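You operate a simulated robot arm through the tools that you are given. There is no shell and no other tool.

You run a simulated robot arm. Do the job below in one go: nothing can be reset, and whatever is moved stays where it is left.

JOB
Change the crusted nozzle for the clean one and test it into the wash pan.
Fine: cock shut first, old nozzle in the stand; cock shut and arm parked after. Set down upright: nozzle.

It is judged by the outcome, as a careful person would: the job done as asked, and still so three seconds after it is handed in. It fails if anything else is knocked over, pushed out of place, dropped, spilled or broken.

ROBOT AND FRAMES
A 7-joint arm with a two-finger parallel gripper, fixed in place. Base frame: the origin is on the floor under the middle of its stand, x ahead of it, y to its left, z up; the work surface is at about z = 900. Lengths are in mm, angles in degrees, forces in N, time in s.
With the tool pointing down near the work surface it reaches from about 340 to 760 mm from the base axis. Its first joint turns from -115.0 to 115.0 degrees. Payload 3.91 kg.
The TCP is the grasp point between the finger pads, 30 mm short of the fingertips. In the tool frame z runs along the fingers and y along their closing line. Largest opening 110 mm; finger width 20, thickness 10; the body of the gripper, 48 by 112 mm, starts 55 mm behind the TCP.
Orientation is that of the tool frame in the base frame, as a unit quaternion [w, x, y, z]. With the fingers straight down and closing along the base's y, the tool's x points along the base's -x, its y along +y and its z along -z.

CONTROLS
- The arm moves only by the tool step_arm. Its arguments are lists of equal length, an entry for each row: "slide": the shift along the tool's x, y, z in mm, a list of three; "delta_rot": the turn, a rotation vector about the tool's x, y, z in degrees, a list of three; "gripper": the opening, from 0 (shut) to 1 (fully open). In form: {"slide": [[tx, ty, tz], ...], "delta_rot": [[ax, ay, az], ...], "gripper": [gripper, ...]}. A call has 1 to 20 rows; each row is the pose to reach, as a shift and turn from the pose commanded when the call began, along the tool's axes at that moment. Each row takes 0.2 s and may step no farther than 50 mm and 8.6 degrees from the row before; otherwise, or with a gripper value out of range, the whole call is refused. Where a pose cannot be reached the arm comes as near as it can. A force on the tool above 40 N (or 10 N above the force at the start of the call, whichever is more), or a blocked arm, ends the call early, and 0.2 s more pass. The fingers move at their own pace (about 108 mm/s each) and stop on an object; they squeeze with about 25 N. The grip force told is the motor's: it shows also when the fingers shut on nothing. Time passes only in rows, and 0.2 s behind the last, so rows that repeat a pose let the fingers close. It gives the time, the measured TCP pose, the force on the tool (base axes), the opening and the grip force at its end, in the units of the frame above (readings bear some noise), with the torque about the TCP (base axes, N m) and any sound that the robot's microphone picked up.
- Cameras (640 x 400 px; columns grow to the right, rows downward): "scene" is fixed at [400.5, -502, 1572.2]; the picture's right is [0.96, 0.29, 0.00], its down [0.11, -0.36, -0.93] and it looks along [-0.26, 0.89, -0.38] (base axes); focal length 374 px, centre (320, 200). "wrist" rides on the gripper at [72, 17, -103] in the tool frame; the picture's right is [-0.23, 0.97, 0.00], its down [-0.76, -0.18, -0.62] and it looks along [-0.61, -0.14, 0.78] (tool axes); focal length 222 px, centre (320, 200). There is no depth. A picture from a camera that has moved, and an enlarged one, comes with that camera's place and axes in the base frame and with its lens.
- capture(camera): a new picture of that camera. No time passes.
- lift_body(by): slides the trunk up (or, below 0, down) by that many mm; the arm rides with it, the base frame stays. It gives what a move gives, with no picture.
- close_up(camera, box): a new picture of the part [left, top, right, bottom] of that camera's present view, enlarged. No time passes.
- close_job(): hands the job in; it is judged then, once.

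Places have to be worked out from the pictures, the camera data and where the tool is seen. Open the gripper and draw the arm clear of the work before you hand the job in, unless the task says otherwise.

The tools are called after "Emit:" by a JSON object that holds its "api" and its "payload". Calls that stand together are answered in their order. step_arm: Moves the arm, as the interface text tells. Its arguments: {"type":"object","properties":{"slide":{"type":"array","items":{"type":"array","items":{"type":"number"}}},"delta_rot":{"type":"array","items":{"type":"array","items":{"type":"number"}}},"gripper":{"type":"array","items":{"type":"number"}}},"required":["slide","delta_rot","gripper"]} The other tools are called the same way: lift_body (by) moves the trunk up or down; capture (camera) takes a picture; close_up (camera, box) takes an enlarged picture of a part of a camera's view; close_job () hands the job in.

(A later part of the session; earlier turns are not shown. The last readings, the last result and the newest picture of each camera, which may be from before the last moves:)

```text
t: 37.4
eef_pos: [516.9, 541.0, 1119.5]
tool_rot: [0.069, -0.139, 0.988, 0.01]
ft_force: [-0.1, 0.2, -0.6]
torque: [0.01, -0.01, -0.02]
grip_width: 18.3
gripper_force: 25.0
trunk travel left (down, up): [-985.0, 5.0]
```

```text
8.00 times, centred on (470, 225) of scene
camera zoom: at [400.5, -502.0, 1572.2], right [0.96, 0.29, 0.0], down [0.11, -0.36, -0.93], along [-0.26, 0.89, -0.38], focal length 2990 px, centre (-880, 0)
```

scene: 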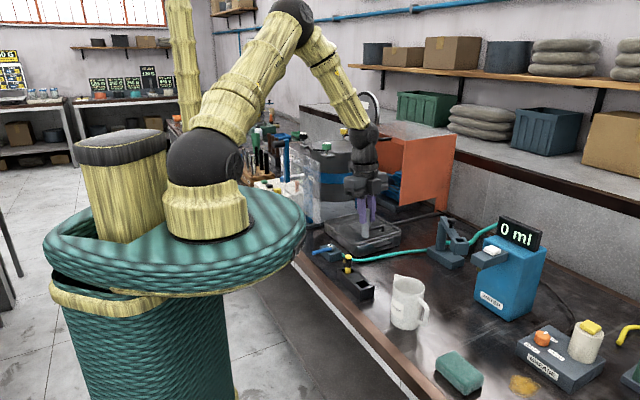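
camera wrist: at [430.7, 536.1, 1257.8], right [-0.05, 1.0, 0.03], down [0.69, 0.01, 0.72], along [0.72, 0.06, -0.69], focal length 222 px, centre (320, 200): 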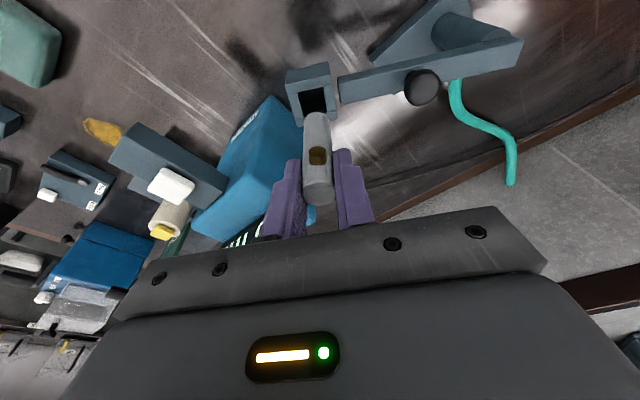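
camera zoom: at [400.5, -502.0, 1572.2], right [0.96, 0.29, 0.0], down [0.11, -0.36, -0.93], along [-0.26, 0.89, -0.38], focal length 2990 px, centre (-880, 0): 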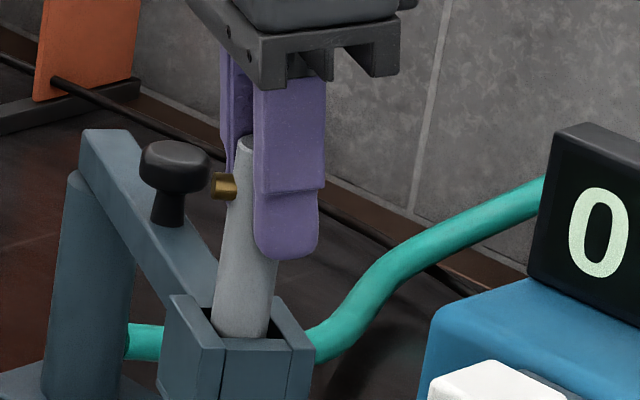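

The foot has entered the socket without contact. I lower on down to about TCP z = 1095 in steps.

Emit:
{"api": "step_arm", "payload": {"slide": [[0.7, 0, 8], [1.8, -0.1, 16], [2.9, -0.1, 23.8]], "delta_rot": [[0, 0, 0], [0, 0, 0], [0, 0, 0]], "gripper": [0.1, 0.1, 0.1]}}

Emit:
{"api": "close_up", "payload": {"camera": "wrist", "box": [270, 70, 370, 170]}}

Emit:
{"api": "close_up", "payload": {"camera": "scene", "box": [440, 200, 500, 250]}}

```text
t: 38.1
eef_pos: [518.9, 539.9, 1093.8]
tool_rot: [0.069, -0.139, 0.988, 0.011]
ft_force: [0.2, 0.5, -0.9]
torque: [-0.02, 0.01, -0.01]
grip_width: 18.6
gripper_force: 24.6
trunk travel left (down, up): [-985.0, 5.0]
```

```text
4.00 times, centred on (320, 120) of wrist
camera zoom: at [431.6, 532.6, 1185.5], right [-0.05, 1.0, 0.03], down [0.69, 0.01, 0.72], along [0.72, 0.06, -0.69], focal length 888 px, centre (320, 520)
```

zoom: 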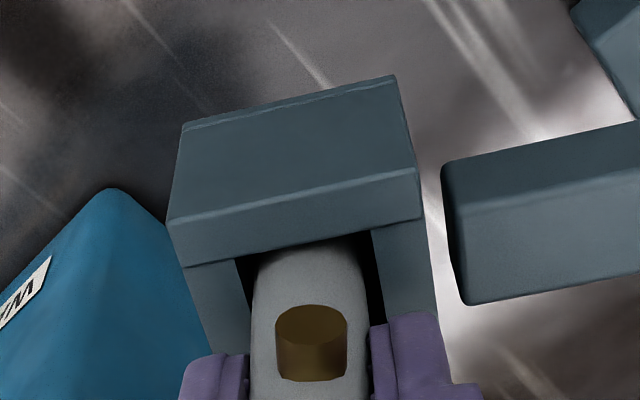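

```text
8.00 times, centred on (470, 225) of scene
camera zoom: at [400.5, -502.0, 1572.2], right [0.96, 0.29, 0.0], down [0.11, -0.36, -0.93], along [-0.26, 0.89, -0.38], focal length 2990 px, centre (-880, 0)
```

zoom: 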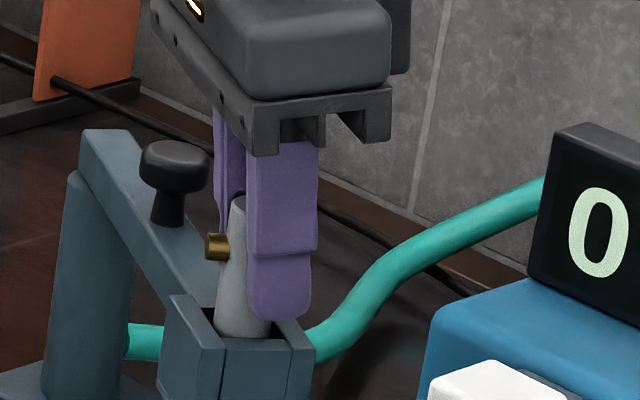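

Still free. I lower the last few millimetres in small steps to seat it.

Emit:
{"api": "step_arm", "payload": {"slide": [[0.2, 0, 1.5], [0.4, 0, 3], [0.6, 0, 4.5], [0.8, 0, 6]], "delta_rot": [[0, 0, 0], [0, 0, 0], [0, 0, 0], [0, 0, 0]], "gripper": [0.1, 0.1, 0.1, 0.1]}}

```text
t: 39.1
eef_pos: [519.5, 539.9, 1091.3]
tool_rot: [0.072, -0.139, 0.988, 0.012]
ft_force: [-1.2, -1.0, 17.1]
torque: [-0.08, 0.09, -0.02]
grip_width: 18.4
gripper_force: 24.7
trunk travel left (down, up): [-985.0, 5.0]
```

Contact at TCP z ≈ 1091 (17 N). I ease off 1 mm and compare with where the old nozzle's top used to be before releasing.

Emit:
{"api": "step_arm", "payload": {"slide": [[-0.15, 0, -1], [-0.15, 0, -1]], "delta_rot": [[0, 0, 0], [0, 0, 0]], "gripper": [0.1, 0.1]}}

Emit:
{"api": "close_up", "payload": {"camera": "wrist", "box": [250, 80, 410, 240]}}

Emit:
{"api": "close_up", "payload": {"camera": "scene", "box": [425, 205, 489, 245]}}

```text
t: 39.8
eef_pos: [517.9, 541.0, 1091.1]
tool_rot: [0.07, -0.139, 0.988, 0.012]
ft_force: [-0.5, 0.3, 17.4]
torque: [0.06, 0.02, 0.02]
grip_width: 18.5
gripper_force: 24.8
trunk travel left (down, up): [-985.0, 5.0]
```

```text
2.50 times, centred on (330, 160) of wrist
camera zoom: at [430.5, 532.2, 1182.7], right [-0.05, 1.0, 0.04], down [0.69, 0.01, 0.73], along [0.72, 0.06, -0.69], focal length 555 px, centre (295, 300)
```

zoom: 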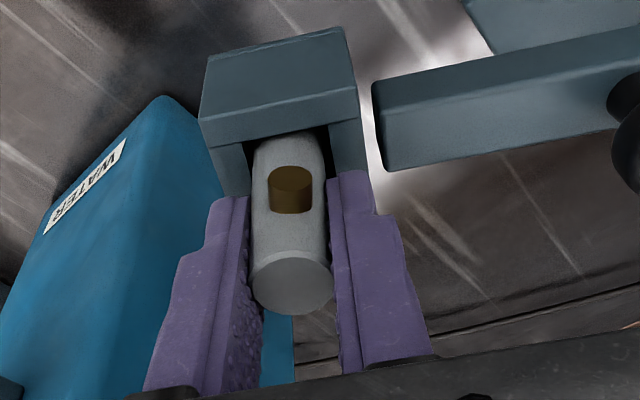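

```text
10.00 times, centred on (457, 225) of scene
camera zoom: at [400.5, -502.0, 1572.2], right [0.96, 0.29, 0.0], down [0.11, -0.36, -0.93], along [-0.26, 0.89, -0.38], focal length 3738 px, centre (-1050, -50)
```

zoom: 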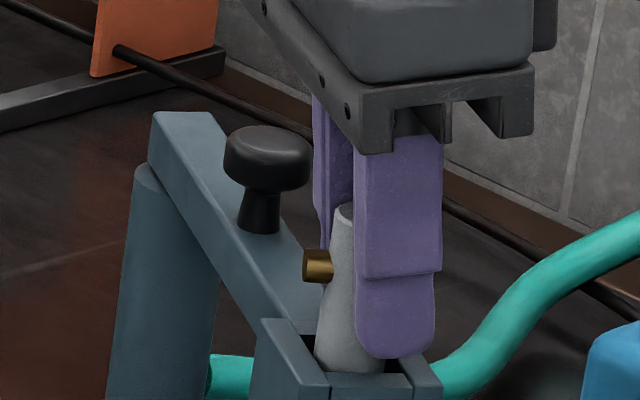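

The brass is at the same height as the old one was, so the nozzle is seated. Keeping hold of it, I relieve the downward press and try swinging the arm gently about its post (pivot ≈ (477, 702.5), radius ≈ 166) by 12°, yawing with it, to see whether it follows.

Emit:
{"api": "step_arm", "payload": {"slide": [[-0.3, 0, -2], [5.6, 0.2, -2.8], [11.2, 0.7, -3.6], [16.9, 1.4, -4.4], [22.6, 2.2, -5.2], [28.2, 3.4, -6], [33.9, 4.6, -6.8]], "delta_rot": [[0, 0, 0], [0.28, 0, 1.98], [0.56, 0, 3.96], [0.84, 0, 5.94], [1.11, 0, 7.92], [1.39, 0, 9.9], [1.67, 0, 11.88]], "gripper": [0.1, 0.1, 0.1, 0.1, 0.1, 0.1, 0.1]}}

Emit:
{"api": "capture", "payload": {"camera": "wrist"}}

Emit:
{"api": "close_up", "payload": {"camera": "wrist", "box": [250, 80, 410, 240]}}

Emit:
{"api": "close_up", "payload": {"camera": "scene", "box": [415, 195, 495, 255]}}

```text
t: 41.4
eef_pos: [483.3, 535.1, 1091.8]
tool_rot: [0.07, -0.034, 0.997, 0.002]
ft_force: [0.9, -1.0, 6.0]
torque: [-0.12, 0.02, 0.03]
grip_width: 18.5
gripper_force: 25.1
trunk travel left (down, up): [-985.0, 5.0]
```

```text
taken
camera wrist: at [396.7, 545.4, 1182.9], right [0.16, 0.99, 0.03], down [0.68, -0.13, 0.72], along [0.72, -0.09, -0.69], focal length 222 px, centre (320, 200)
```

wrist: 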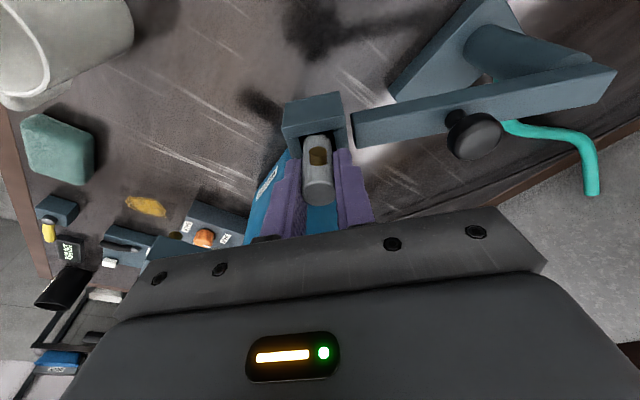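

```text
2.50 times, centred on (330, 160) of wrist
camera zoom: at [396.7, 545.4, 1182.9], right [0.16, 0.99, 0.03], down [0.68, -0.13, 0.72], along [0.72, -0.09, -0.69], focal length 555 px, centre (295, 300)
```

zoom: 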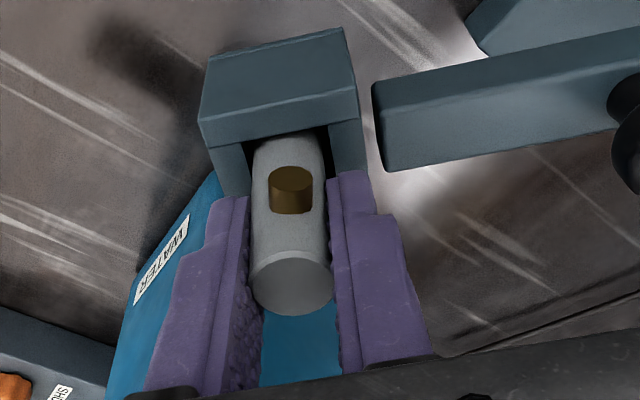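

```text
6.67 times, centred on (455, 225) of scene
camera zoom: at [400.5, -502.0, 1572.2], right [0.96, 0.29, 0.0], down [0.11, -0.36, -0.93], along [-0.26, 0.89, -0.38], focal length 2492 px, centre (-580, 33)
```

zoom: 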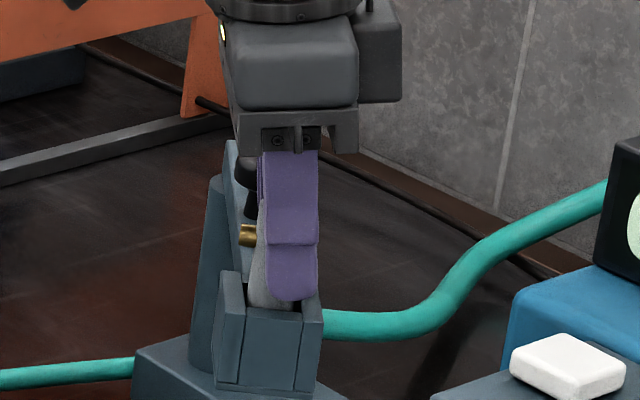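

The arm swings along freely with only a few newtons, and the nozzle stays seated. I continue the arc to about −139°, where its brass tip should point at the pan's middle.

Emit:
{"api": "step_arm", "payload": {"slide": [[11.5, 0.8, -1.6], [22.9, 2.3, -3.2], [34.2, 4.7, -4.8], [45.2, 7.7, -6.4], [56.1, 11.7, -7.9], [66.7, 16.3, -9.4], [76.9, 21.8, -10.9], [86.6, 27.8, -12.2], [96, 34.5, -13.6], [104.9, 42, -14.8], [113.3, 50, -16], [121, 58.6, -17.1], [126.4, 65.4, -17.9]], "delta_rot": [[0.56, 0, 3.96], [1.12, 0, 7.92], [1.68, 0, 11.89], [2.24, 0, 15.85], [2.8, 0, 19.81], [3.35, 0, 23.77], [3.91, 0, 27.73], [4.47, 0, 31.7], [5.03, 0, 35.66], [5.59, 0, 39.62], [6.15, 0, 43.58], [6.71, 0, 47.54], [7.13, 0, 50.5]], "gripper": [0.1, 0.1, 0.1, 0.1, 0.1, 0.1, 0.1, 0.1, 0.1, 0.1, 0.1, 0.1, 0.1]}}

Emit:
{"api": "capture", "payload": {"camera": "wrist"}}

Emit:
{"api": "close_up", "payload": {"camera": "wrist", "box": [250, 80, 410, 240]}}

Emit:
{"api": "capture", "payload": {"camera": "scene"}}

```text
t: 44.1
eef_pos: [355.9, 587.8, 1090.7]
tool_rot: [0.064, 0.399, 0.914, -0.029]
ft_force: [7.0, -16.7, 5.2]
torque: [-0.49, -0.21, 0.1]
grip_width: 19.1
gripper_force: 25.3
trunk travel left (down, up): [-985.0, 5.0]
```

```text
taken
camera wrist: at [309.2, 662.1, 1182.1], right [0.87, 0.5, 0.03], down [0.32, -0.61, 0.73], along [0.38, -0.62, -0.69], focal length 222 px, centre (320, 200)
```

wrist: 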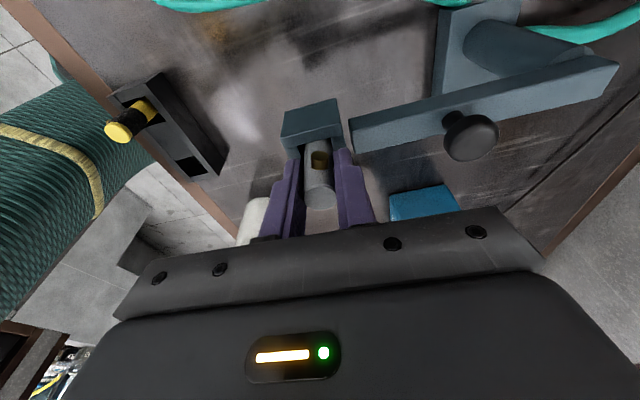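

```text
2.50 times, centred on (330, 160) of wrist
camera zoom: at [309.2, 662.1, 1182.1], right [0.87, 0.5, 0.03], down [0.32, -0.61, 0.73], along [0.38, -0.62, -0.69], focal length 555 px, centre (295, 300)
```

zoom: 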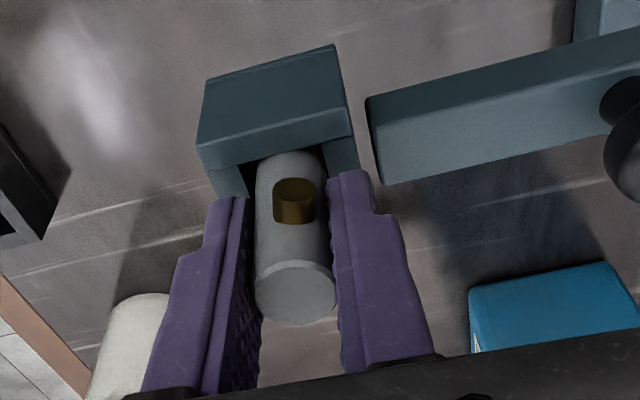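

```text
taken
```

scene: 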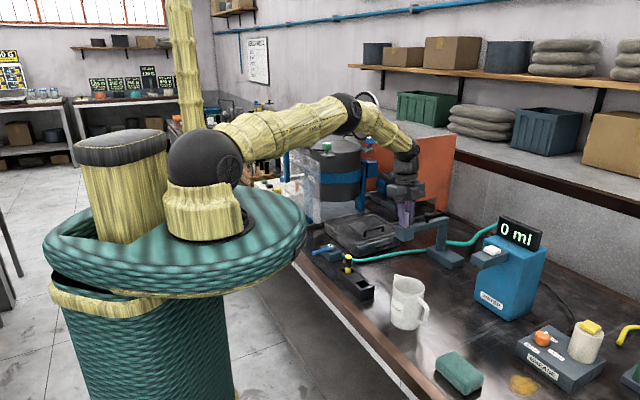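

The arm met its stop near −136° (≈18 N): that is the over-the-pan position, and the brass tip points ≈ 133° – straight at the pan's middle. I relax the side load, then open the fingers.

Emit:
{"api": "step_arm", "payload": {"slide": [[-2.7, -0.2, 0.4], [-5.4, -0.3, 0.8], [-5.4, -0.3, 0.8]], "delta_rot": [[0, 0, 0], [0, 0, 0], [0, 0, 0]], "gripper": [0.1, 0.1, 0.1]}}

Emit:
{"api": "close_up", "payload": {"camera": "wrist", "box": [250, 80, 410, 240]}}

Emit:
{"api": "close_up", "payload": {"camera": "scene", "box": [310, 180, 470, 290]}}

```text
t: 45.0
eef_pos: [353.9, 588.9, 1091.3]
tool_rot: [0.063, 0.397, 0.915, -0.026]
ft_force: [0.8, -1.6, -0.8]
torque: [-0.1, -0.05, 0.03]
grip_width: 18.6
gripper_force: 25.4
trunk travel left (down, up): [-985.0, 5.0]
```

```text
2.50 times, centred on (330, 160) of wrist
camera zoom: at [308.9, 662.4, 1183.0], right [0.86, 0.5, 0.03], down [0.33, -0.61, 0.72], along [0.38, -0.61, -0.69], focal length 555 px, centre (295, 300)
```

zoom: 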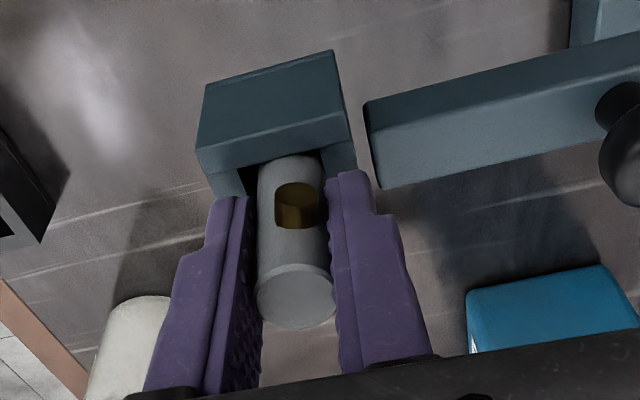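

```text
3.64 times, centred on (390, 235) of scene
camera zoom: at [400.5, -502.0, 1572.2], right [0.96, 0.29, 0.0], down [0.11, -0.36, -0.93], along [-0.26, 0.89, -0.38], focal length 1359 px, centre (66, 73)
```

zoom: 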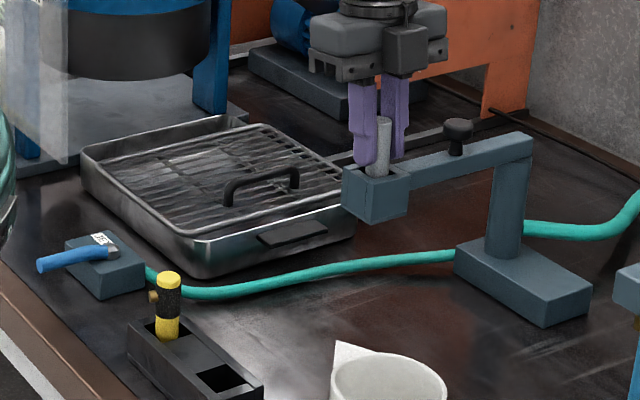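

Side load is gone (≈2 N) and the nozzle sits in the socket. I open the fingers and rise clear.

Emit:
{"api": "step_arm", "payload": {"slide": [[0, 0, 0], [0, 0, 0], [0, 0, 0]], "delta_rot": [[0, 0, 0], [0, 0, 0], [0, 0, 0]], "gripper": [0.3, 0.45, 0.45]}}

Emit:
{"api": "close_up", "payload": {"camera": "wrist", "box": [250, 80, 410, 240]}}

Emit:
{"api": "step_arm", "payload": {"slide": [[-4.2, 0, -29.7], [-8.4, 0, -59.4], [-12.6, 0, -89], [-16.8, 0, -118.7]], "delta_rot": [[0, 0, 0], [0, 0, 0], [0, 0, 0], [0, 0, 0]], "gripper": [0.45, 0.45, 0.45, 0.45]}}

Emit:
{"api": "capture", "payload": {"camera": "wrist"}}

Emit:
{"api": "close_up", "payload": {"camera": "wrist", "box": [270, 50, 400, 150]}}

Emit:
{"api": "close_up", "payload": {"camera": "scene", "box": [310, 180, 470, 290]}}

```text
t: 45.8
eef_pos: [355.9, 587.7, 1091.6]
tool_rot: [0.064, 0.398, 0.915, -0.028]
ft_force: [0.4, -0.6, 0.1]
torque: [0.03, -0.02, 0.0]
grip_width: 49.6
gripper_force: 0.1
trunk travel left (down, up): [-985.0, 5.0]
```

```text
2.50 times, centred on (330, 160) of wrist
camera zoom: at [309.8, 661.8, 1182.5], right [0.87, 0.5, 0.03], down [0.33, -0.61, 0.72], along [0.38, -0.62, -0.69], focal length 555 px, centre (295, 300)
```

zoom: 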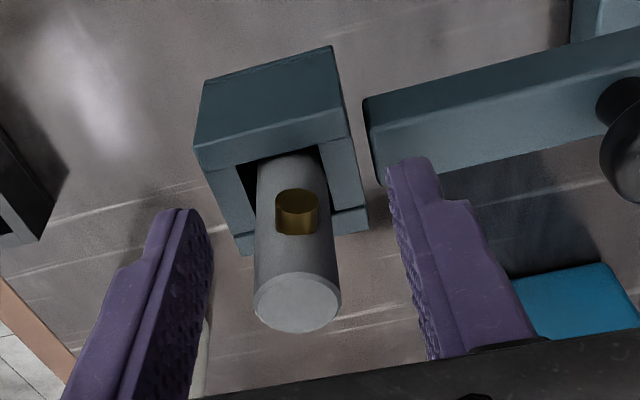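

```text
t: 46.8
eef_pos: [355.5, 586.4, 1211.9]
tool_rot: [0.064, 0.397, 0.915, -0.028]
ft_force: [0.5, 0.8, 0.4]
torque: [-0.02, 0.03, 0.0]
grip_width: 49.4
gripper_force: 0.1
trunk travel left (down, up): [-985.0, 5.0]
```

```text
taken
camera wrist: at [309.0, 660.6, 1303.4], right [0.87, 0.5, 0.03], down [0.33, -0.61, 0.72], along [0.38, -0.62, -0.69], focal length 222 px, centre (320, 200)
```

wrist: 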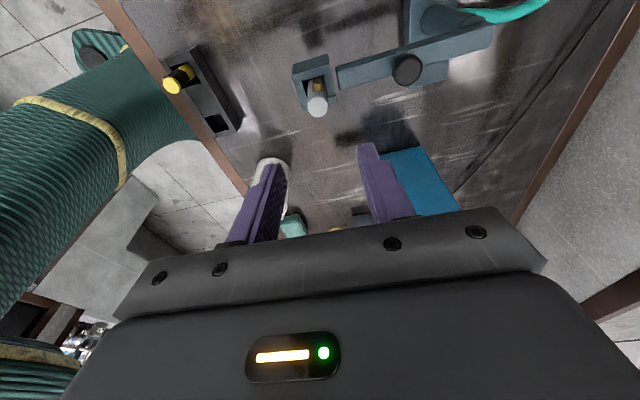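

```text
4.00 times, centred on (335, 100) of wrist
camera zoom: at [309.0, 660.6, 1303.4], right [0.87, 0.5, 0.03], down [0.33, -0.61, 0.72], along [0.38, -0.62, -0.69], focal length 888 px, centre (260, 600)
```

zoom: 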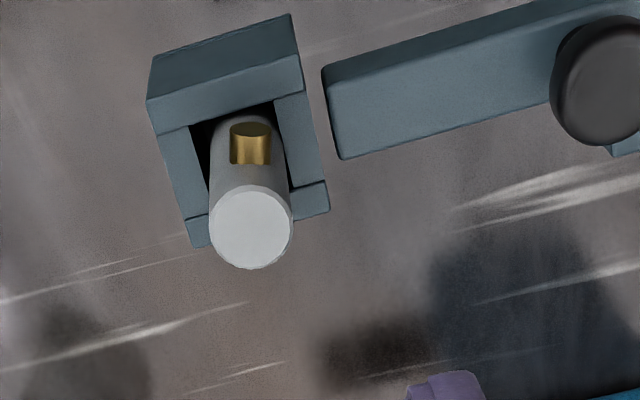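

```text
3.64 times, centred on (390, 235) of scene
camera zoom: at [400.5, -502.0, 1572.2], right [0.96, 0.29, 0.0], down [0.11, -0.36, -0.93], along [-0.26, 0.89, -0.38], focal length 1359 px, centre (66, 73)
```

zoom: 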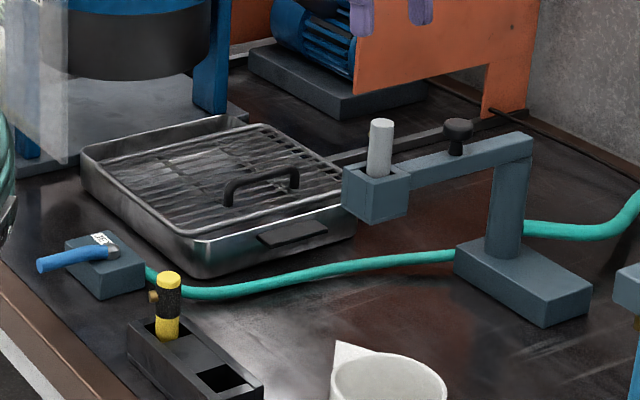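

The clean nozzle stands upright in the socket at about (360, 582.5), arm at ≈ −134.5°. It may have turned a bit in the fingers at the stop; I examine its brass tip direction closely relative to the pan.

Emit:
{"api": "close_up", "payload": {"camera": "scene", "box": [390, 200, 430, 245]}}

Emit:
{"api": "close_up", "payload": {"camera": "wrist", "box": [285, 55, 345, 125]}}

```text
8.89 times, centred on (410, 222) of scene
camera zoom: at [400.5, -502.0, 1572.2], right [0.96, 0.29, 0.0], down [0.11, -0.36, -0.93], along [-0.26, 0.89, -0.38], focal length 3322 px, centre (-480, 0)
```

zoom: 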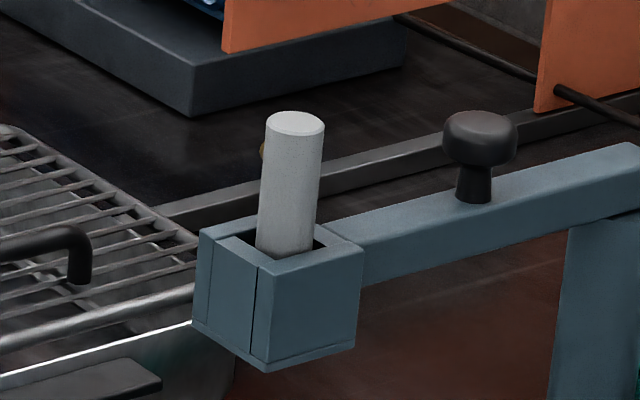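

```text
5.71 times, centred on (315, 90) of wrist
camera zoom: at [309.0, 660.6, 1303.4], right [0.87, 0.5, 0.03], down [0.33, -0.61, 0.72], along [0.38, -0.62, -0.69], focal length 1269 px, centre (349, 829)
```

zoom: 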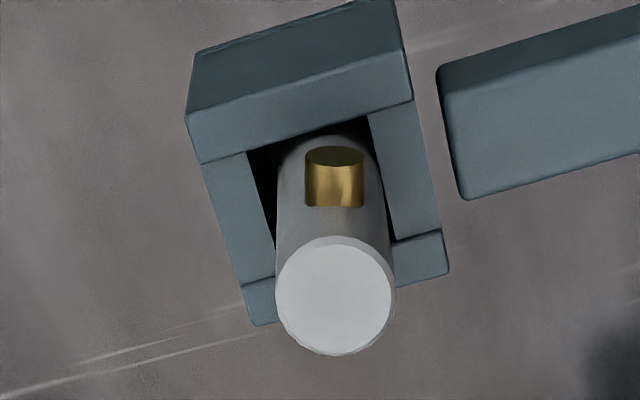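

The brass tip has turned to about 118°; the jet would still cross the pan but off-centre, so I will re-aim it. First I turn the tool −15° to match the tip and centre above the nozzle at (360, 582.5).

Emit:
{"api": "step_arm", "payload": {"slide": [[-3, 0.1, 0.4], [-6, 0.2, 0.9], [1, 0.2, 50], [4.7, 0.2, 77]], "delta_rot": [[1.05, 0, 7.42], [2.09, 0, 14.84], [2.09, 0, 14.84], [2.09, 0, 14.84]], "gripper": [0.45, 0.45, 0.45, 0.45]}}

Emit:
{"api": "capture", "payload": {"camera": "wrist"}}

Emit:
{"api": "close_up", "payload": {"camera": "wrist", "box": [250, 80, 410, 220]}}

```text
t: 47.8
eef_pos: [360.8, 583.0, 1134.1]
tool_rot: [0.06, 0.514, 0.855, -0.035]
ft_force: [0.1, 0.5, 0.3]
torque: [0.0, 0.0, -0.07]
grip_width: 49.7
gripper_force: 0.0
trunk travel left (down, up): [-985.0, 5.0]
```

```text
taken
camera wrist: at [335.0, 667.1, 1225.3], right [0.97, 0.26, 0.03], down [0.16, -0.67, 0.72], along [0.21, -0.69, -0.69], focal length 222 px, centre (320, 200)
```

wrist: 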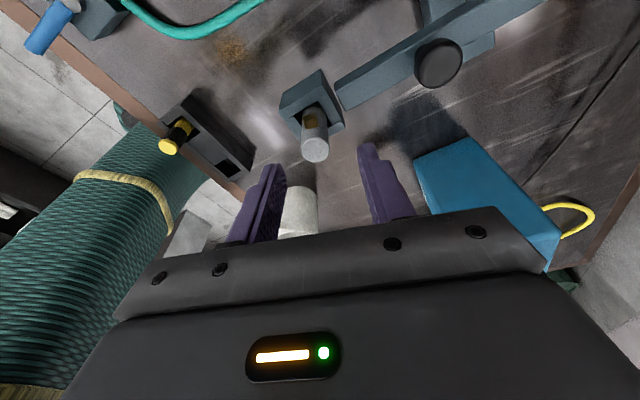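

```text
2.86 times, centred on (330, 150) of wrist
camera zoom: at [335.0, 667.1, 1225.3], right [0.97, 0.26, 0.03], down [0.16, -0.67, 0.72], along [0.21, -0.69, -0.69], focal length 635 px, centre (291, 343)
```

zoom: 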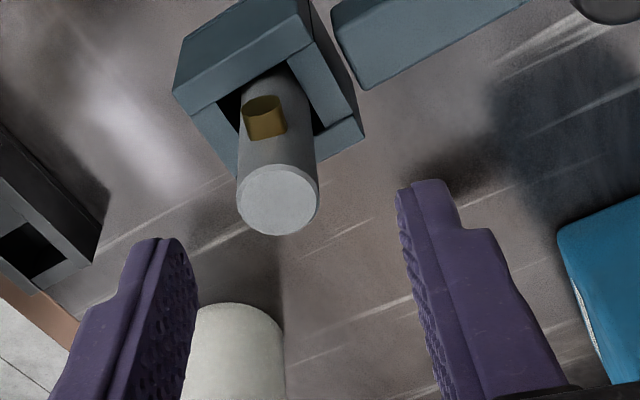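

Tool is aligned with the brass (118°). I shift 1.2 mm to centre, descend to the same grip height and close.

Emit:
{"api": "step_arm", "payload": {"slide": [[3, -0.6, 21], [5.9, -1.2, 42.1], [5.9, -1.2, 42.1], [5.9, -1.2, 42.1], [5.9, -1.2, 42.1], [5.9, -1.2, 42.1]], "delta_rot": [[0, 0, 0], [0, 0, 0], [0, 0, 0], [0, 0, 0], [0, 0, 0], [0, 0, 0]], "gripper": [0.45, 0.45, 0.45, 0.1, 0.1, 0.1]}}

Emit:
{"api": "close_up", "payload": {"camera": "wrist", "box": [250, 80, 410, 220]}}

```text
t: 49.1
eef_pos: [359.0, 582.7, 1089.5]
tool_rot: [0.06, 0.513, 0.855, -0.036]
ft_force: [0.7, -0.4, 0.3]
torque: [-0.02, 0.02, -0.02]
grip_width: 18.4
gripper_force: 25.3
trunk travel left (down, up): [-985.0, 5.0]
```

```text
2.86 times, centred on (330, 150) of wrist
camera zoom: at [333.6, 666.3, 1182.5], right [0.97, 0.26, 0.03], down [0.16, -0.67, 0.72], along [0.21, -0.69, -0.69], focal length 635 px, centre (291, 343)
```

zoom: 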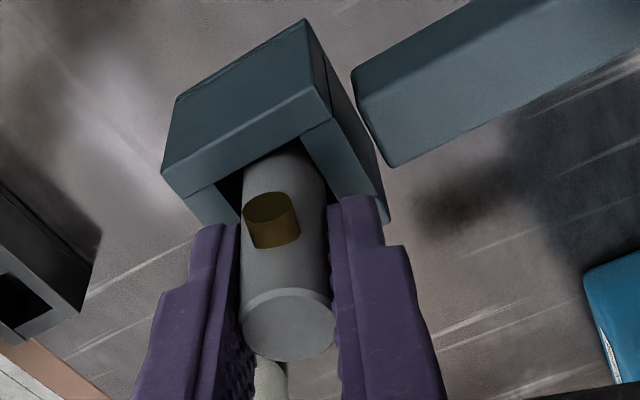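

Gripped. I rotate the nozzle in its socket by about +11° so the tip aims at the pan's centre (~132°), then release and inspect.

Emit:
{"api": "step_arm", "payload": {"slide": [[0, 0, 0], [0, 0, 0], [0, 0, 0], [0, 0, 0], [0, 0, 0], [0, 0, 0]], "delta_rot": [[-0.5, 0, -3.6], [-1, 0, -7.3], [-1.52, 0, -10.9], [-1.52, 0, -10.9], [-1.52, 0, -10.9], [-1.52, 0, -10.9]], "gripper": [0.1, 0.1, 0.1, 0.1, 0.3, 0.45]}}

Emit:
{"api": "close_up", "payload": {"camera": "wrist", "box": [250, 80, 410, 220]}}

Emit:
{"api": "close_up", "payload": {"camera": "scene", "box": [390, 200, 430, 245]}}

```text
t: 50.5
eef_pos: [358.5, 582.7, 1091.6]
tool_rot: [0.063, 0.428, 0.901, -0.03]
ft_force: [1.1, 0.2, 0.9]
torque: [-0.01, 0.02, 0.0]
grip_width: 49.6
gripper_force: 0.0
trunk travel left (down, up): [-985.0, 5.0]
```

```text
2.86 times, centred on (330, 150) of wrist
camera zoom: at [318.2, 659.7, 1182.9], right [0.9, 0.44, 0.03], down [0.28, -0.63, 0.72], along [0.34, -0.64, -0.69], focal length 635 px, centre (291, 343)
```

zoom: 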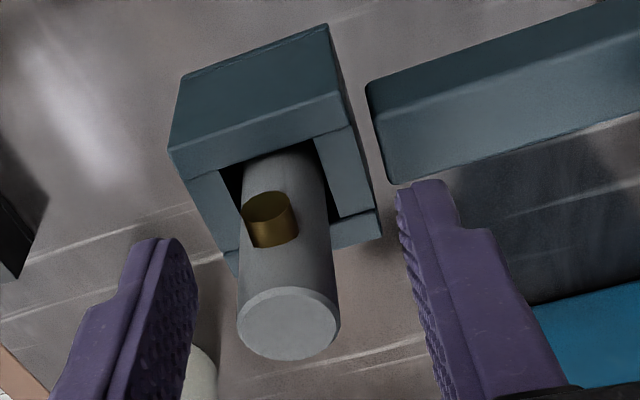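

```text
8.89 times, centred on (410, 222) of scene
camera zoom: at [400.5, -502.0, 1572.2], right [0.96, 0.29, 0.0], down [0.11, -0.36, -0.93], along [-0.26, 0.89, -0.38], focal length 3322 px, centre (-480, 0)
```

zoom: 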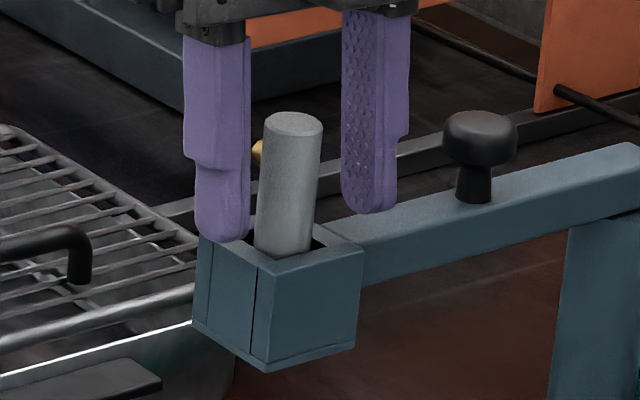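

The tip now aims ≈ 133°, at the pan's centre, and the nozzle is released and upright. I rise clear and take the tilt out of the tool.

Emit:
{"api": "step_arm", "payload": {"slide": [[-4.2, 0, -29.7], [-8.4, 0, -59.4], [-12.5, 0, -89.1], [-16.7, 0, -118.8], [-16.7, 0, -118.8], [-16.7, 0, -118.8]], "delta_rot": [[0, 0, 0], [0, 0, 0], [0, 0, 0], [0, 0, 0], [0, 4, 0], [0, 8, 0]], "gripper": [0.45, 0.45, 0.45, 0.45, 0.45, 0.45]}}

Emit:
{"api": "capture", "payload": {"camera": "wrist"}}

Emit:
{"api": "capture", "payload": {"camera": "scene"}}

Emit:
{"api": "close_up", "payload": {"camera": "scene", "box": [310, 180, 470, 290]}}

```text
t: 52.0
eef_pos: [359.3, 582.2, 1211.8]
tool_rot: [0.0, 0.43, 0.903, 0.002]
ft_force: [0.5, -0.3, -0.1]
torque: [0.01, 0.0, 0.02]
grip_width: 49.6
gripper_force: 0.1
trunk travel left (down, up): [-985.0, 5.0]
```

```text
taken
camera wrist: at [327.0, 648.7, 1314.4], right [0.9, 0.44, 0.0], down [0.34, -0.7, 0.62], along [0.27, -0.56, -0.78], focal length 222 px, centre (320, 200)
```

wrist: 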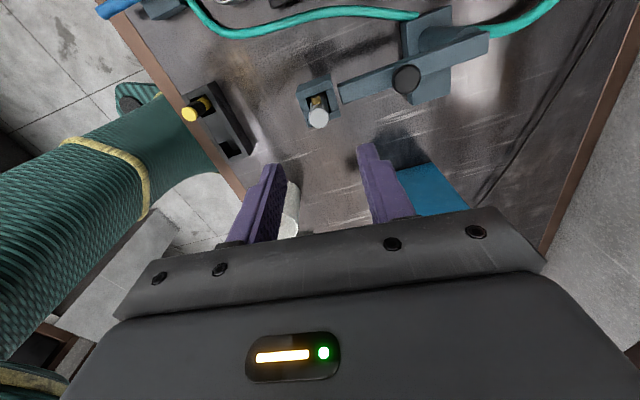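

```text
taken
```

scene: 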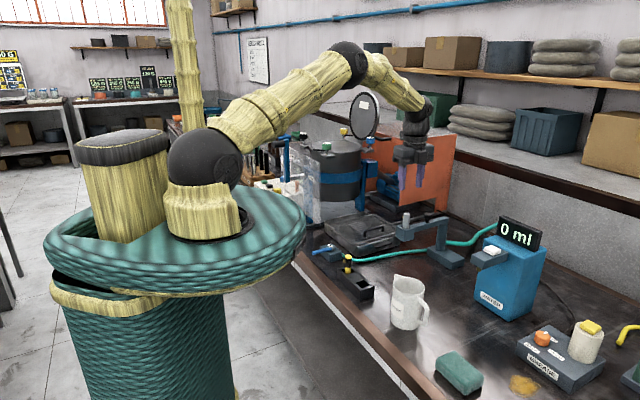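

```text
3.64 times, centred on (390, 235) of scene
camera zoom: at [400.5, -502.0, 1572.2], right [0.96, 0.29, 0.0], down [0.11, -0.36, -0.93], along [-0.26, 0.89, -0.38], focal length 1359 px, centre (66, 73)
```

zoom: 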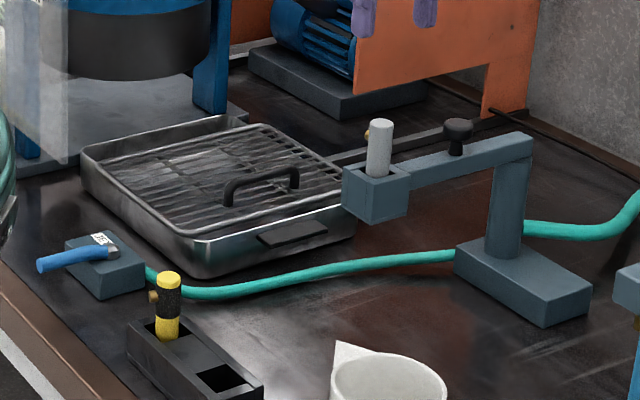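

Everything is in place: nozzle aimed, arm at its stop, cock shut. Now I go above the cock lever with the fingers spread along x so the lever lies between them – one finger can open it and the other close it again.

Emit:
{"api": "step_arm", "payload": {"slide": [[17.4, -29.6, 10], [34.7, -59.2, 20], [52.1, -88.8, 40], [69.5, -118.4, 60], [86.8, -147.9, 80], [104.2, -177.5, 105], [121.5, -207.1, 130], [138.9, -236.7, 151.8], [138.9, -236.7, 151.8]], "delta_rot": [[0, 0, 4.9], [0, 0, 9.8], [0, 0, 14.7], [0, 0, 19.6], [0, 0, 24.4], [0, 0, 29.3], [0, 0, 34.2], [0, 0, 39.1], [0, 0, 39.1]], "gripper": [0.45, 0.5, 0.55, 0.6, 0.65, 0.7, 0.7, 0.7, 0.7]}}

Emit:
{"api": "capture", "payload": {"camera": "wrist"}}

Emit:
{"api": "close_up", "payload": {"camera": "scene", "box": [290, 170, 430, 290]}}

```text
t: 54.0
eef_pos: [87.4, 539.9, 1060.3]
tool_rot: [0.0, 0.707, 0.707, 0.0]
ft_force: [-0.3, 0.1, 0.0]
torque: [-0.01, 0.02, 0.0]
grip_width: 77.2
gripper_force: 0.0
trunk travel left (down, up): [-985.0, 5.0]
```

```text
taken
camera wrist: at [106.0, 612.8, 1163.1], right [0.97, -0.23, 0.0], down [-0.18, -0.76, 0.62], along [-0.14, -0.61, -0.78], focal length 222 px, centre (320, 200)
```

wrist: 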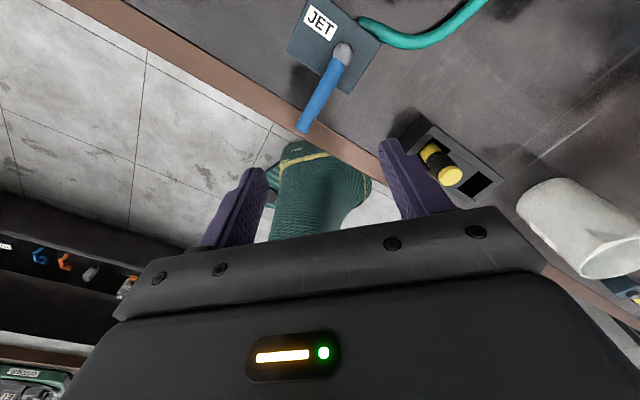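

```text
3.33 times, centred on (360, 230) of scene
camera zoom: at [400.5, -502.0, 1572.2], right [0.96, 0.29, 0.0], down [0.11, -0.36, -0.93], along [-0.26, 0.89, -0.38], focal length 1246 px, centre (187, 100)
```

zoom: 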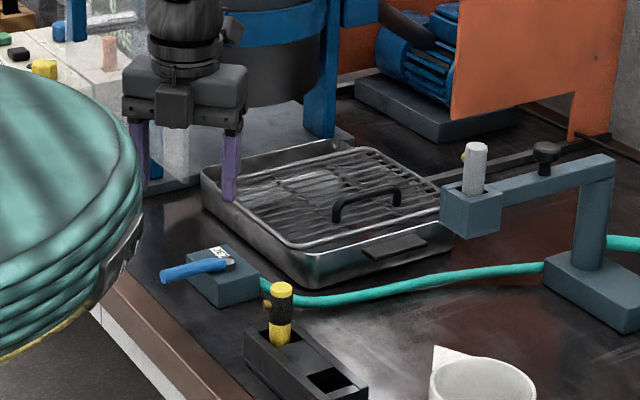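

Lever (tip ≈ (68, 530)) lies between the open fingers. I lower to fingertips z ≈ 927, just above the block top level.

Emit:
{"api": "step_arm", "payload": {"slide": [[0, 0, 40], [0, 0, 80], [0, 0, 103], [0, 0, 103]], "delta_rot": [[0, 0, 0], [0, 0, 0], [0, 0, 0], [0, 0, 0]], "gripper": [0.7, 0.7, 0.7, 0.7]}}

Emit:
{"api": "capture", "payload": {"camera": "wrist"}}

Emit:
{"api": "close_up", "payload": {"camera": "scene", "box": [290, 190, 410, 290]}}

```text
t: 55.0
eef_pos: [88.7, 542.8, 958.4]
tool_rot: [0.0, 0.708, 0.707, -0.001]
ft_force: [-0.7, -1.1, -1.4]
torque: [-0.01, -0.03, -0.01]
grip_width: 77.1
gripper_force: 0.2
trunk travel left (down, up): [-985.0, 5.0]
```

```text
taken
camera wrist: at [105.5, 613.6, 1059.9], right [0.97, -0.23, 0.0], down [-0.18, -0.76, 0.62], along [-0.14, -0.61, -0.78], focal length 222 px, centre (320, 200)
```

wrist: 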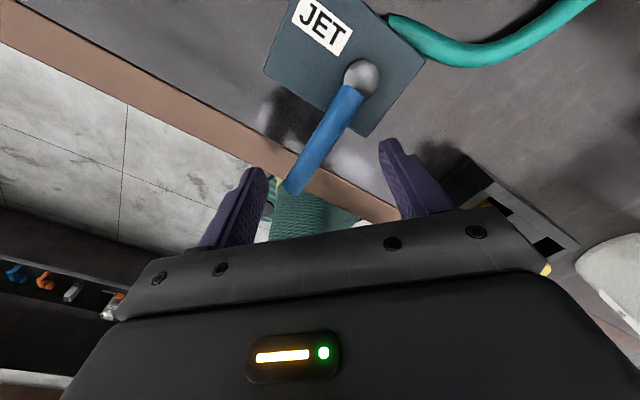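

```text
4.00 times, centred on (350, 240) of scene
camera zoom: at [400.5, -502.0, 1572.2], right [0.96, 0.29, 0.0], down [0.11, -0.36, -0.93], along [-0.26, 0.89, -0.38], focal length 1495 px, centre (200, 40)
```

zoom: 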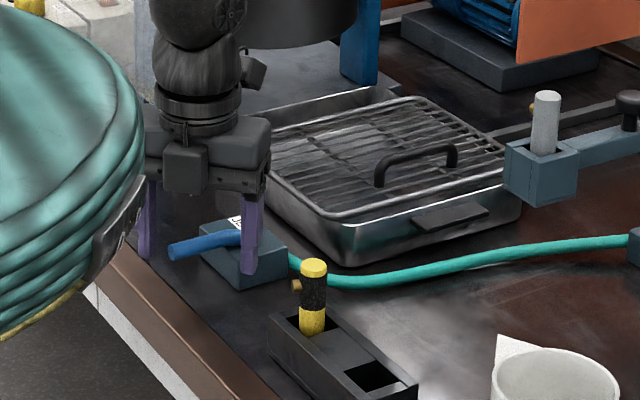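

Lever is between the fingers. I sweep in +x so the left finger pushes it toward open, pausing about midway to watch the jet.

Emit:
{"api": "step_arm", "payload": {"slide": [[0, 10, 0], [0, 20, 0], [0, 30, 0], [0, 40, 0], [0, 50, 0], [0, 60, 0]], "delta_rot": [[0, 0, 0], [0, 0, 0], [0, 0, 0], [0, 0, 0], [0, 0, 0], [0, 0, 0]], "gripper": [0.7, 0.7, 0.7, 0.7, 0.7, 0.7]}}

Emit:
{"api": "capture", "payload": {"camera": "scene"}}

Emit:
{"api": "close_up", "payload": {"camera": "scene", "box": [290, 190, 450, 290]}}

Emit:
{"api": "capture", "payload": {"camera": "wrist"}}

```text
t: 56.4
eef_pos: [148.6, 540.6, 956.3]
tool_rot: [0.0, 0.707, 0.707, 0.0]
ft_force: [1.0, -0.4, 0.7]
torque: [0.02, 0.03, 0.03]
grip_width: 77.2
gripper_force: 0.0
trunk travel left (down, up): [-985.0, 5.0]
```

```text
taken
```

scene: 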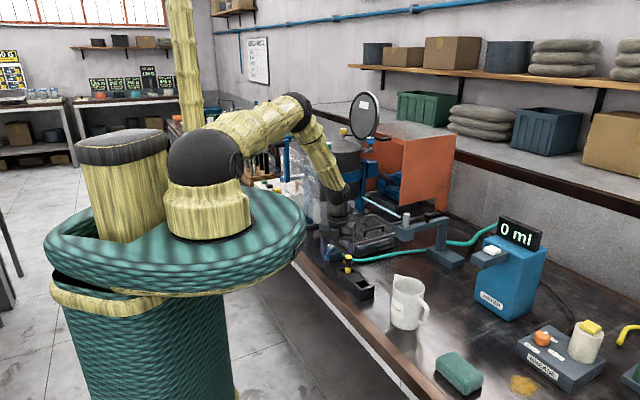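

```text
4.00 times, centred on (370, 240) of scene
camera zoom: at [400.5, -502.0, 1572.2], right [0.96, 0.29, 0.0], down [0.11, -0.36, -0.93], along [-0.26, 0.89, -0.38], focal length 1495 px, centre (120, 40)
```

zoom: 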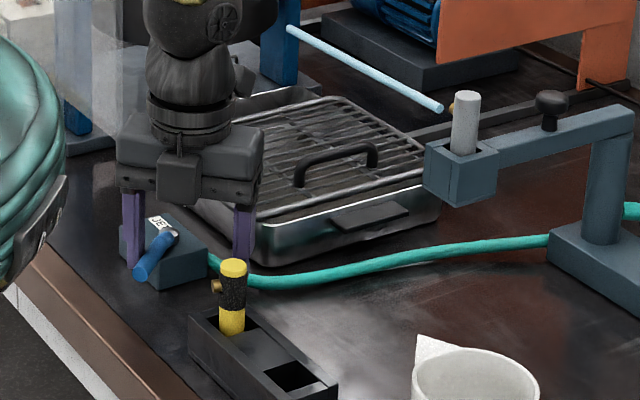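

```text
taken
camera wrist: at [165.4, 613.5, 1059.6], right [0.97, -0.23, 0.0], down [-0.18, -0.76, 0.62], along [-0.14, -0.61, -0.78], focal length 222 px, centre (320, 200)
```

wrist: 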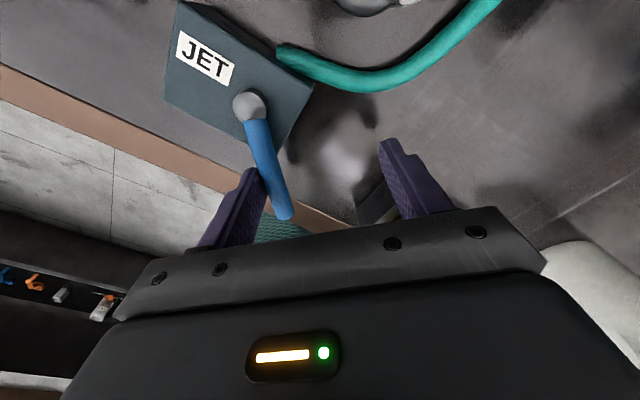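

The jet is running from the brass tip, out over the pan. I zoom in quickly (no time passes) to see where it lands.

Emit:
{"api": "close_up", "payload": {"camera": "scene", "box": [345, 185, 425, 235]}}

Emit:
{"api": "close_up", "payload": {"camera": "scene", "box": [290, 160, 410, 260]}}

```text
8.00 times, centred on (385, 210) of scene
camera zoom: at [400.5, -502.0, 1572.2], right [0.96, 0.29, 0.0], down [0.11, -0.36, -0.93], along [-0.26, 0.89, -0.38], focal length 2990 px, centre (-200, 120)
```

zoom: 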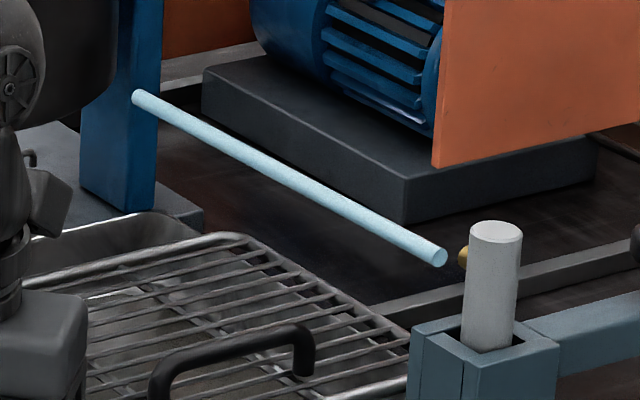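

```text
4.00 times, centred on (350, 210) of scene
camera zoom: at [400.5, -502.0, 1572.2], right [0.96, 0.29, 0.0], down [0.11, -0.36, -0.93], along [-0.26, 0.89, -0.38], focal length 1495 px, centre (200, 160)
```

zoom: 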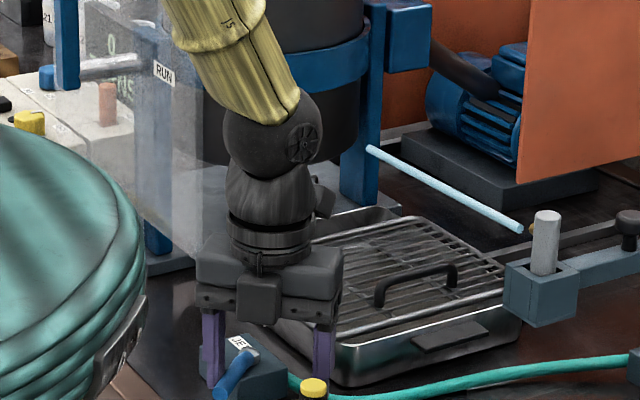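

The jet is a straight stream at about 137°, ending over the middle of the pan – nothing lands elsewhere. I open the cock further and let it run about a second more, checking again.

Emit:
{"api": "step_arm", "payload": {"slide": [[0, 10, 0], [0, 20, 0], [0, 30, 0], [0, 34, 0]], "delta_rot": [[0, 0, 0], [0, 0, 0], [0, 0, 0], [0, 0, 0]], "gripper": [0.7, 0.7, 0.7, 0.7]}}

Emit:
{"api": "close_up", "payload": {"camera": "scene", "box": [290, 160, 450, 270]}}

Emit:
{"api": "capture", "payload": {"camera": "wrist"}}

```text
t: 57.4
eef_pos: [182.1, 540.9, 957.7]
tool_rot: [0.0, 0.707, 0.708, 0.001]
ft_force: [-0.8, 0.4, -0.3]
torque: [-0.02, -0.02, 0.03]
grip_width: 76.8
gripper_force: 0.1
trunk travel left (down, up): [-985.0, 5.0]
```

```text
3.64 times, centred on (370, 215) of scene
camera zoom: at [400.5, -502.0, 1572.2], right [0.96, 0.29, 0.0], down [0.11, -0.36, -0.93], along [-0.26, 0.89, -0.38], focal length 1359 px, centre (138, 146)
```

zoom: 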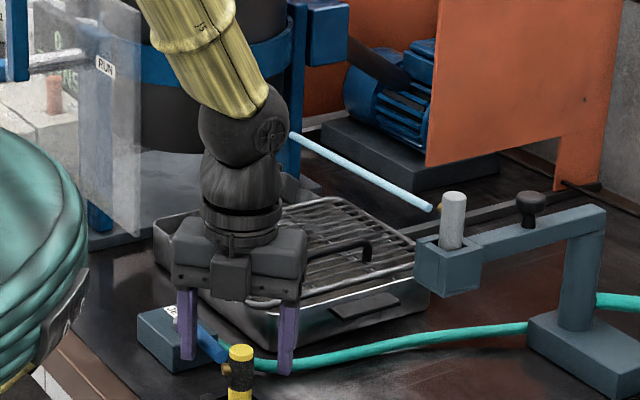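

```text
taken
camera wrist: at [199.5, 613.3, 1059.4], right [0.97, -0.23, 0.0], down [-0.18, -0.76, 0.62], along [-0.14, -0.61, -0.78], focal length 222 px, centre (320, 200)
```

wrist: 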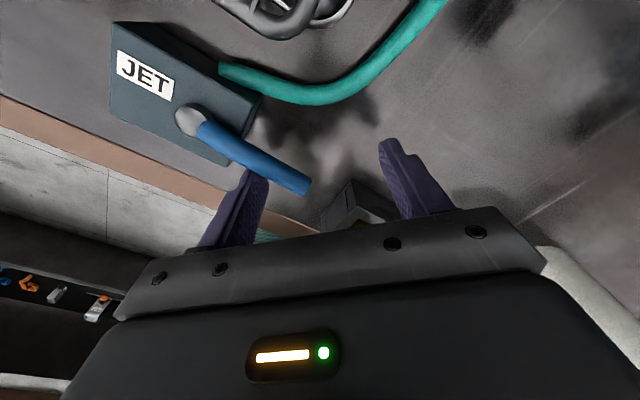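

The jet runs steadily onto the pan area with the cock nearly fully open. I let it run another ~0.8 s, then sweep back in −x so the right finger pushes the lever shut.

Emit:
{"api": "step_arm", "payload": {"slide": [[0, 0, 0], [0, 0, 0], [0, 0, 0], [0, -16, 0], [0, -32, 0], [0, -44, 0], [0, -56, 0], [0, -68, 0], [0, -80, 0], [0, -92, 0], [0, -102, 0], [0, -110, 0], [0, -116, 0], [0, -121, 0]], "delta_rot": [[0, 0, 0], [0, 0, 0], [0, 0, 0], [0, 0, 0], [0, 0, 0], [0, 0, 0], [0, 0, 0], [0, 0, 0], [0, 0, 0], [0, 0, 0], [0, 0, 0], [0, 0, 0], [0, 0, 0], [0, 0, 0]], "gripper": [0.7, 0.7, 0.7, 0.7, 0.7, 0.7, 0.7, 0.7, 0.7, 0.7, 0.7, 0.7, 0.7, 0.7]}}

Emit:
{"api": "capture", "payload": {"camera": "wrist"}}

Emit:
{"api": "close_up", "payload": {"camera": "scene", "box": [290, 160, 450, 270]}}

```text
t: 60.4
eef_pos: [60.3, 541.7, 957.2]
tool_rot: [0.0, 0.707, 0.707, 0.0]
ft_force: [0.2, 0.8, 0.4]
torque: [0.0, -0.01, -0.02]
grip_width: 77.0
gripper_force: 0.1
trunk travel left (down, up): [-985.0, 5.0]
```

```text
taken
camera wrist: at [77.6, 613.8, 1059.6], right [0.97, -0.23, 0.0], down [-0.18, -0.76, 0.62], along [-0.14, -0.61, -0.78], focal length 222 px, centre (320, 200)
```

wrist: 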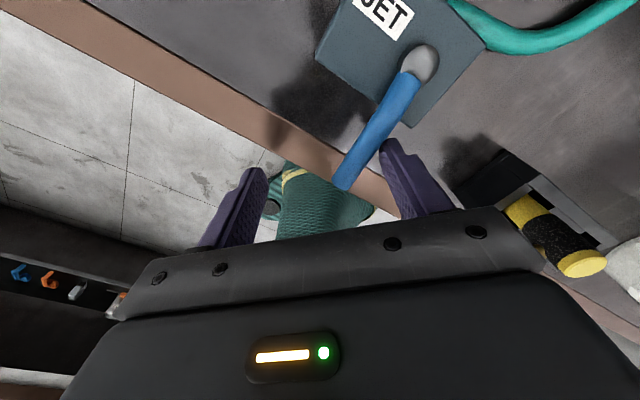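

```text
3.64 times, centred on (370, 215) of scene
camera zoom: at [400.5, -502.0, 1572.2], right [0.96, 0.29, 0.0], down [0.11, -0.36, -0.93], along [-0.26, 0.89, -0.38], focal length 1359 px, centre (138, 146)
```

zoom: 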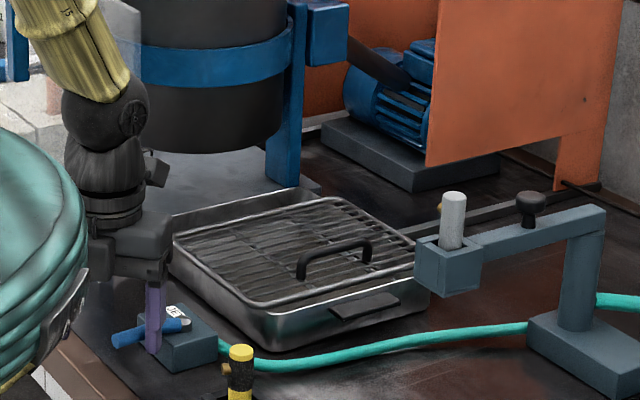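

The jet has stopped. The lever is at about −128°; I push it the last few degrees to its stop.

Emit:
{"api": "step_arm", "payload": {"slide": [[0, -3, 0], [0, -6, 0], [0, -9, 0], [0, -12, 0]], "delta_rot": [[0, 0, 0], [0, 0, 0], [0, 0, 0], [0, 0, 0]], "gripper": [0.7, 0.7, 0.7, 0.7]}}

```text
t: 61.4
eef_pos: [50.3, 539.2, 957.6]
tool_rot: [0.001, 0.708, 0.706, 0.001]
ft_force: [10.1, -4.7, 0.1]
torque: [-0.06, -0.2, -0.28]
grip_width: 82.2
gripper_force: 5.6
trunk travel left (down, up): [-985.0, 5.0]
```

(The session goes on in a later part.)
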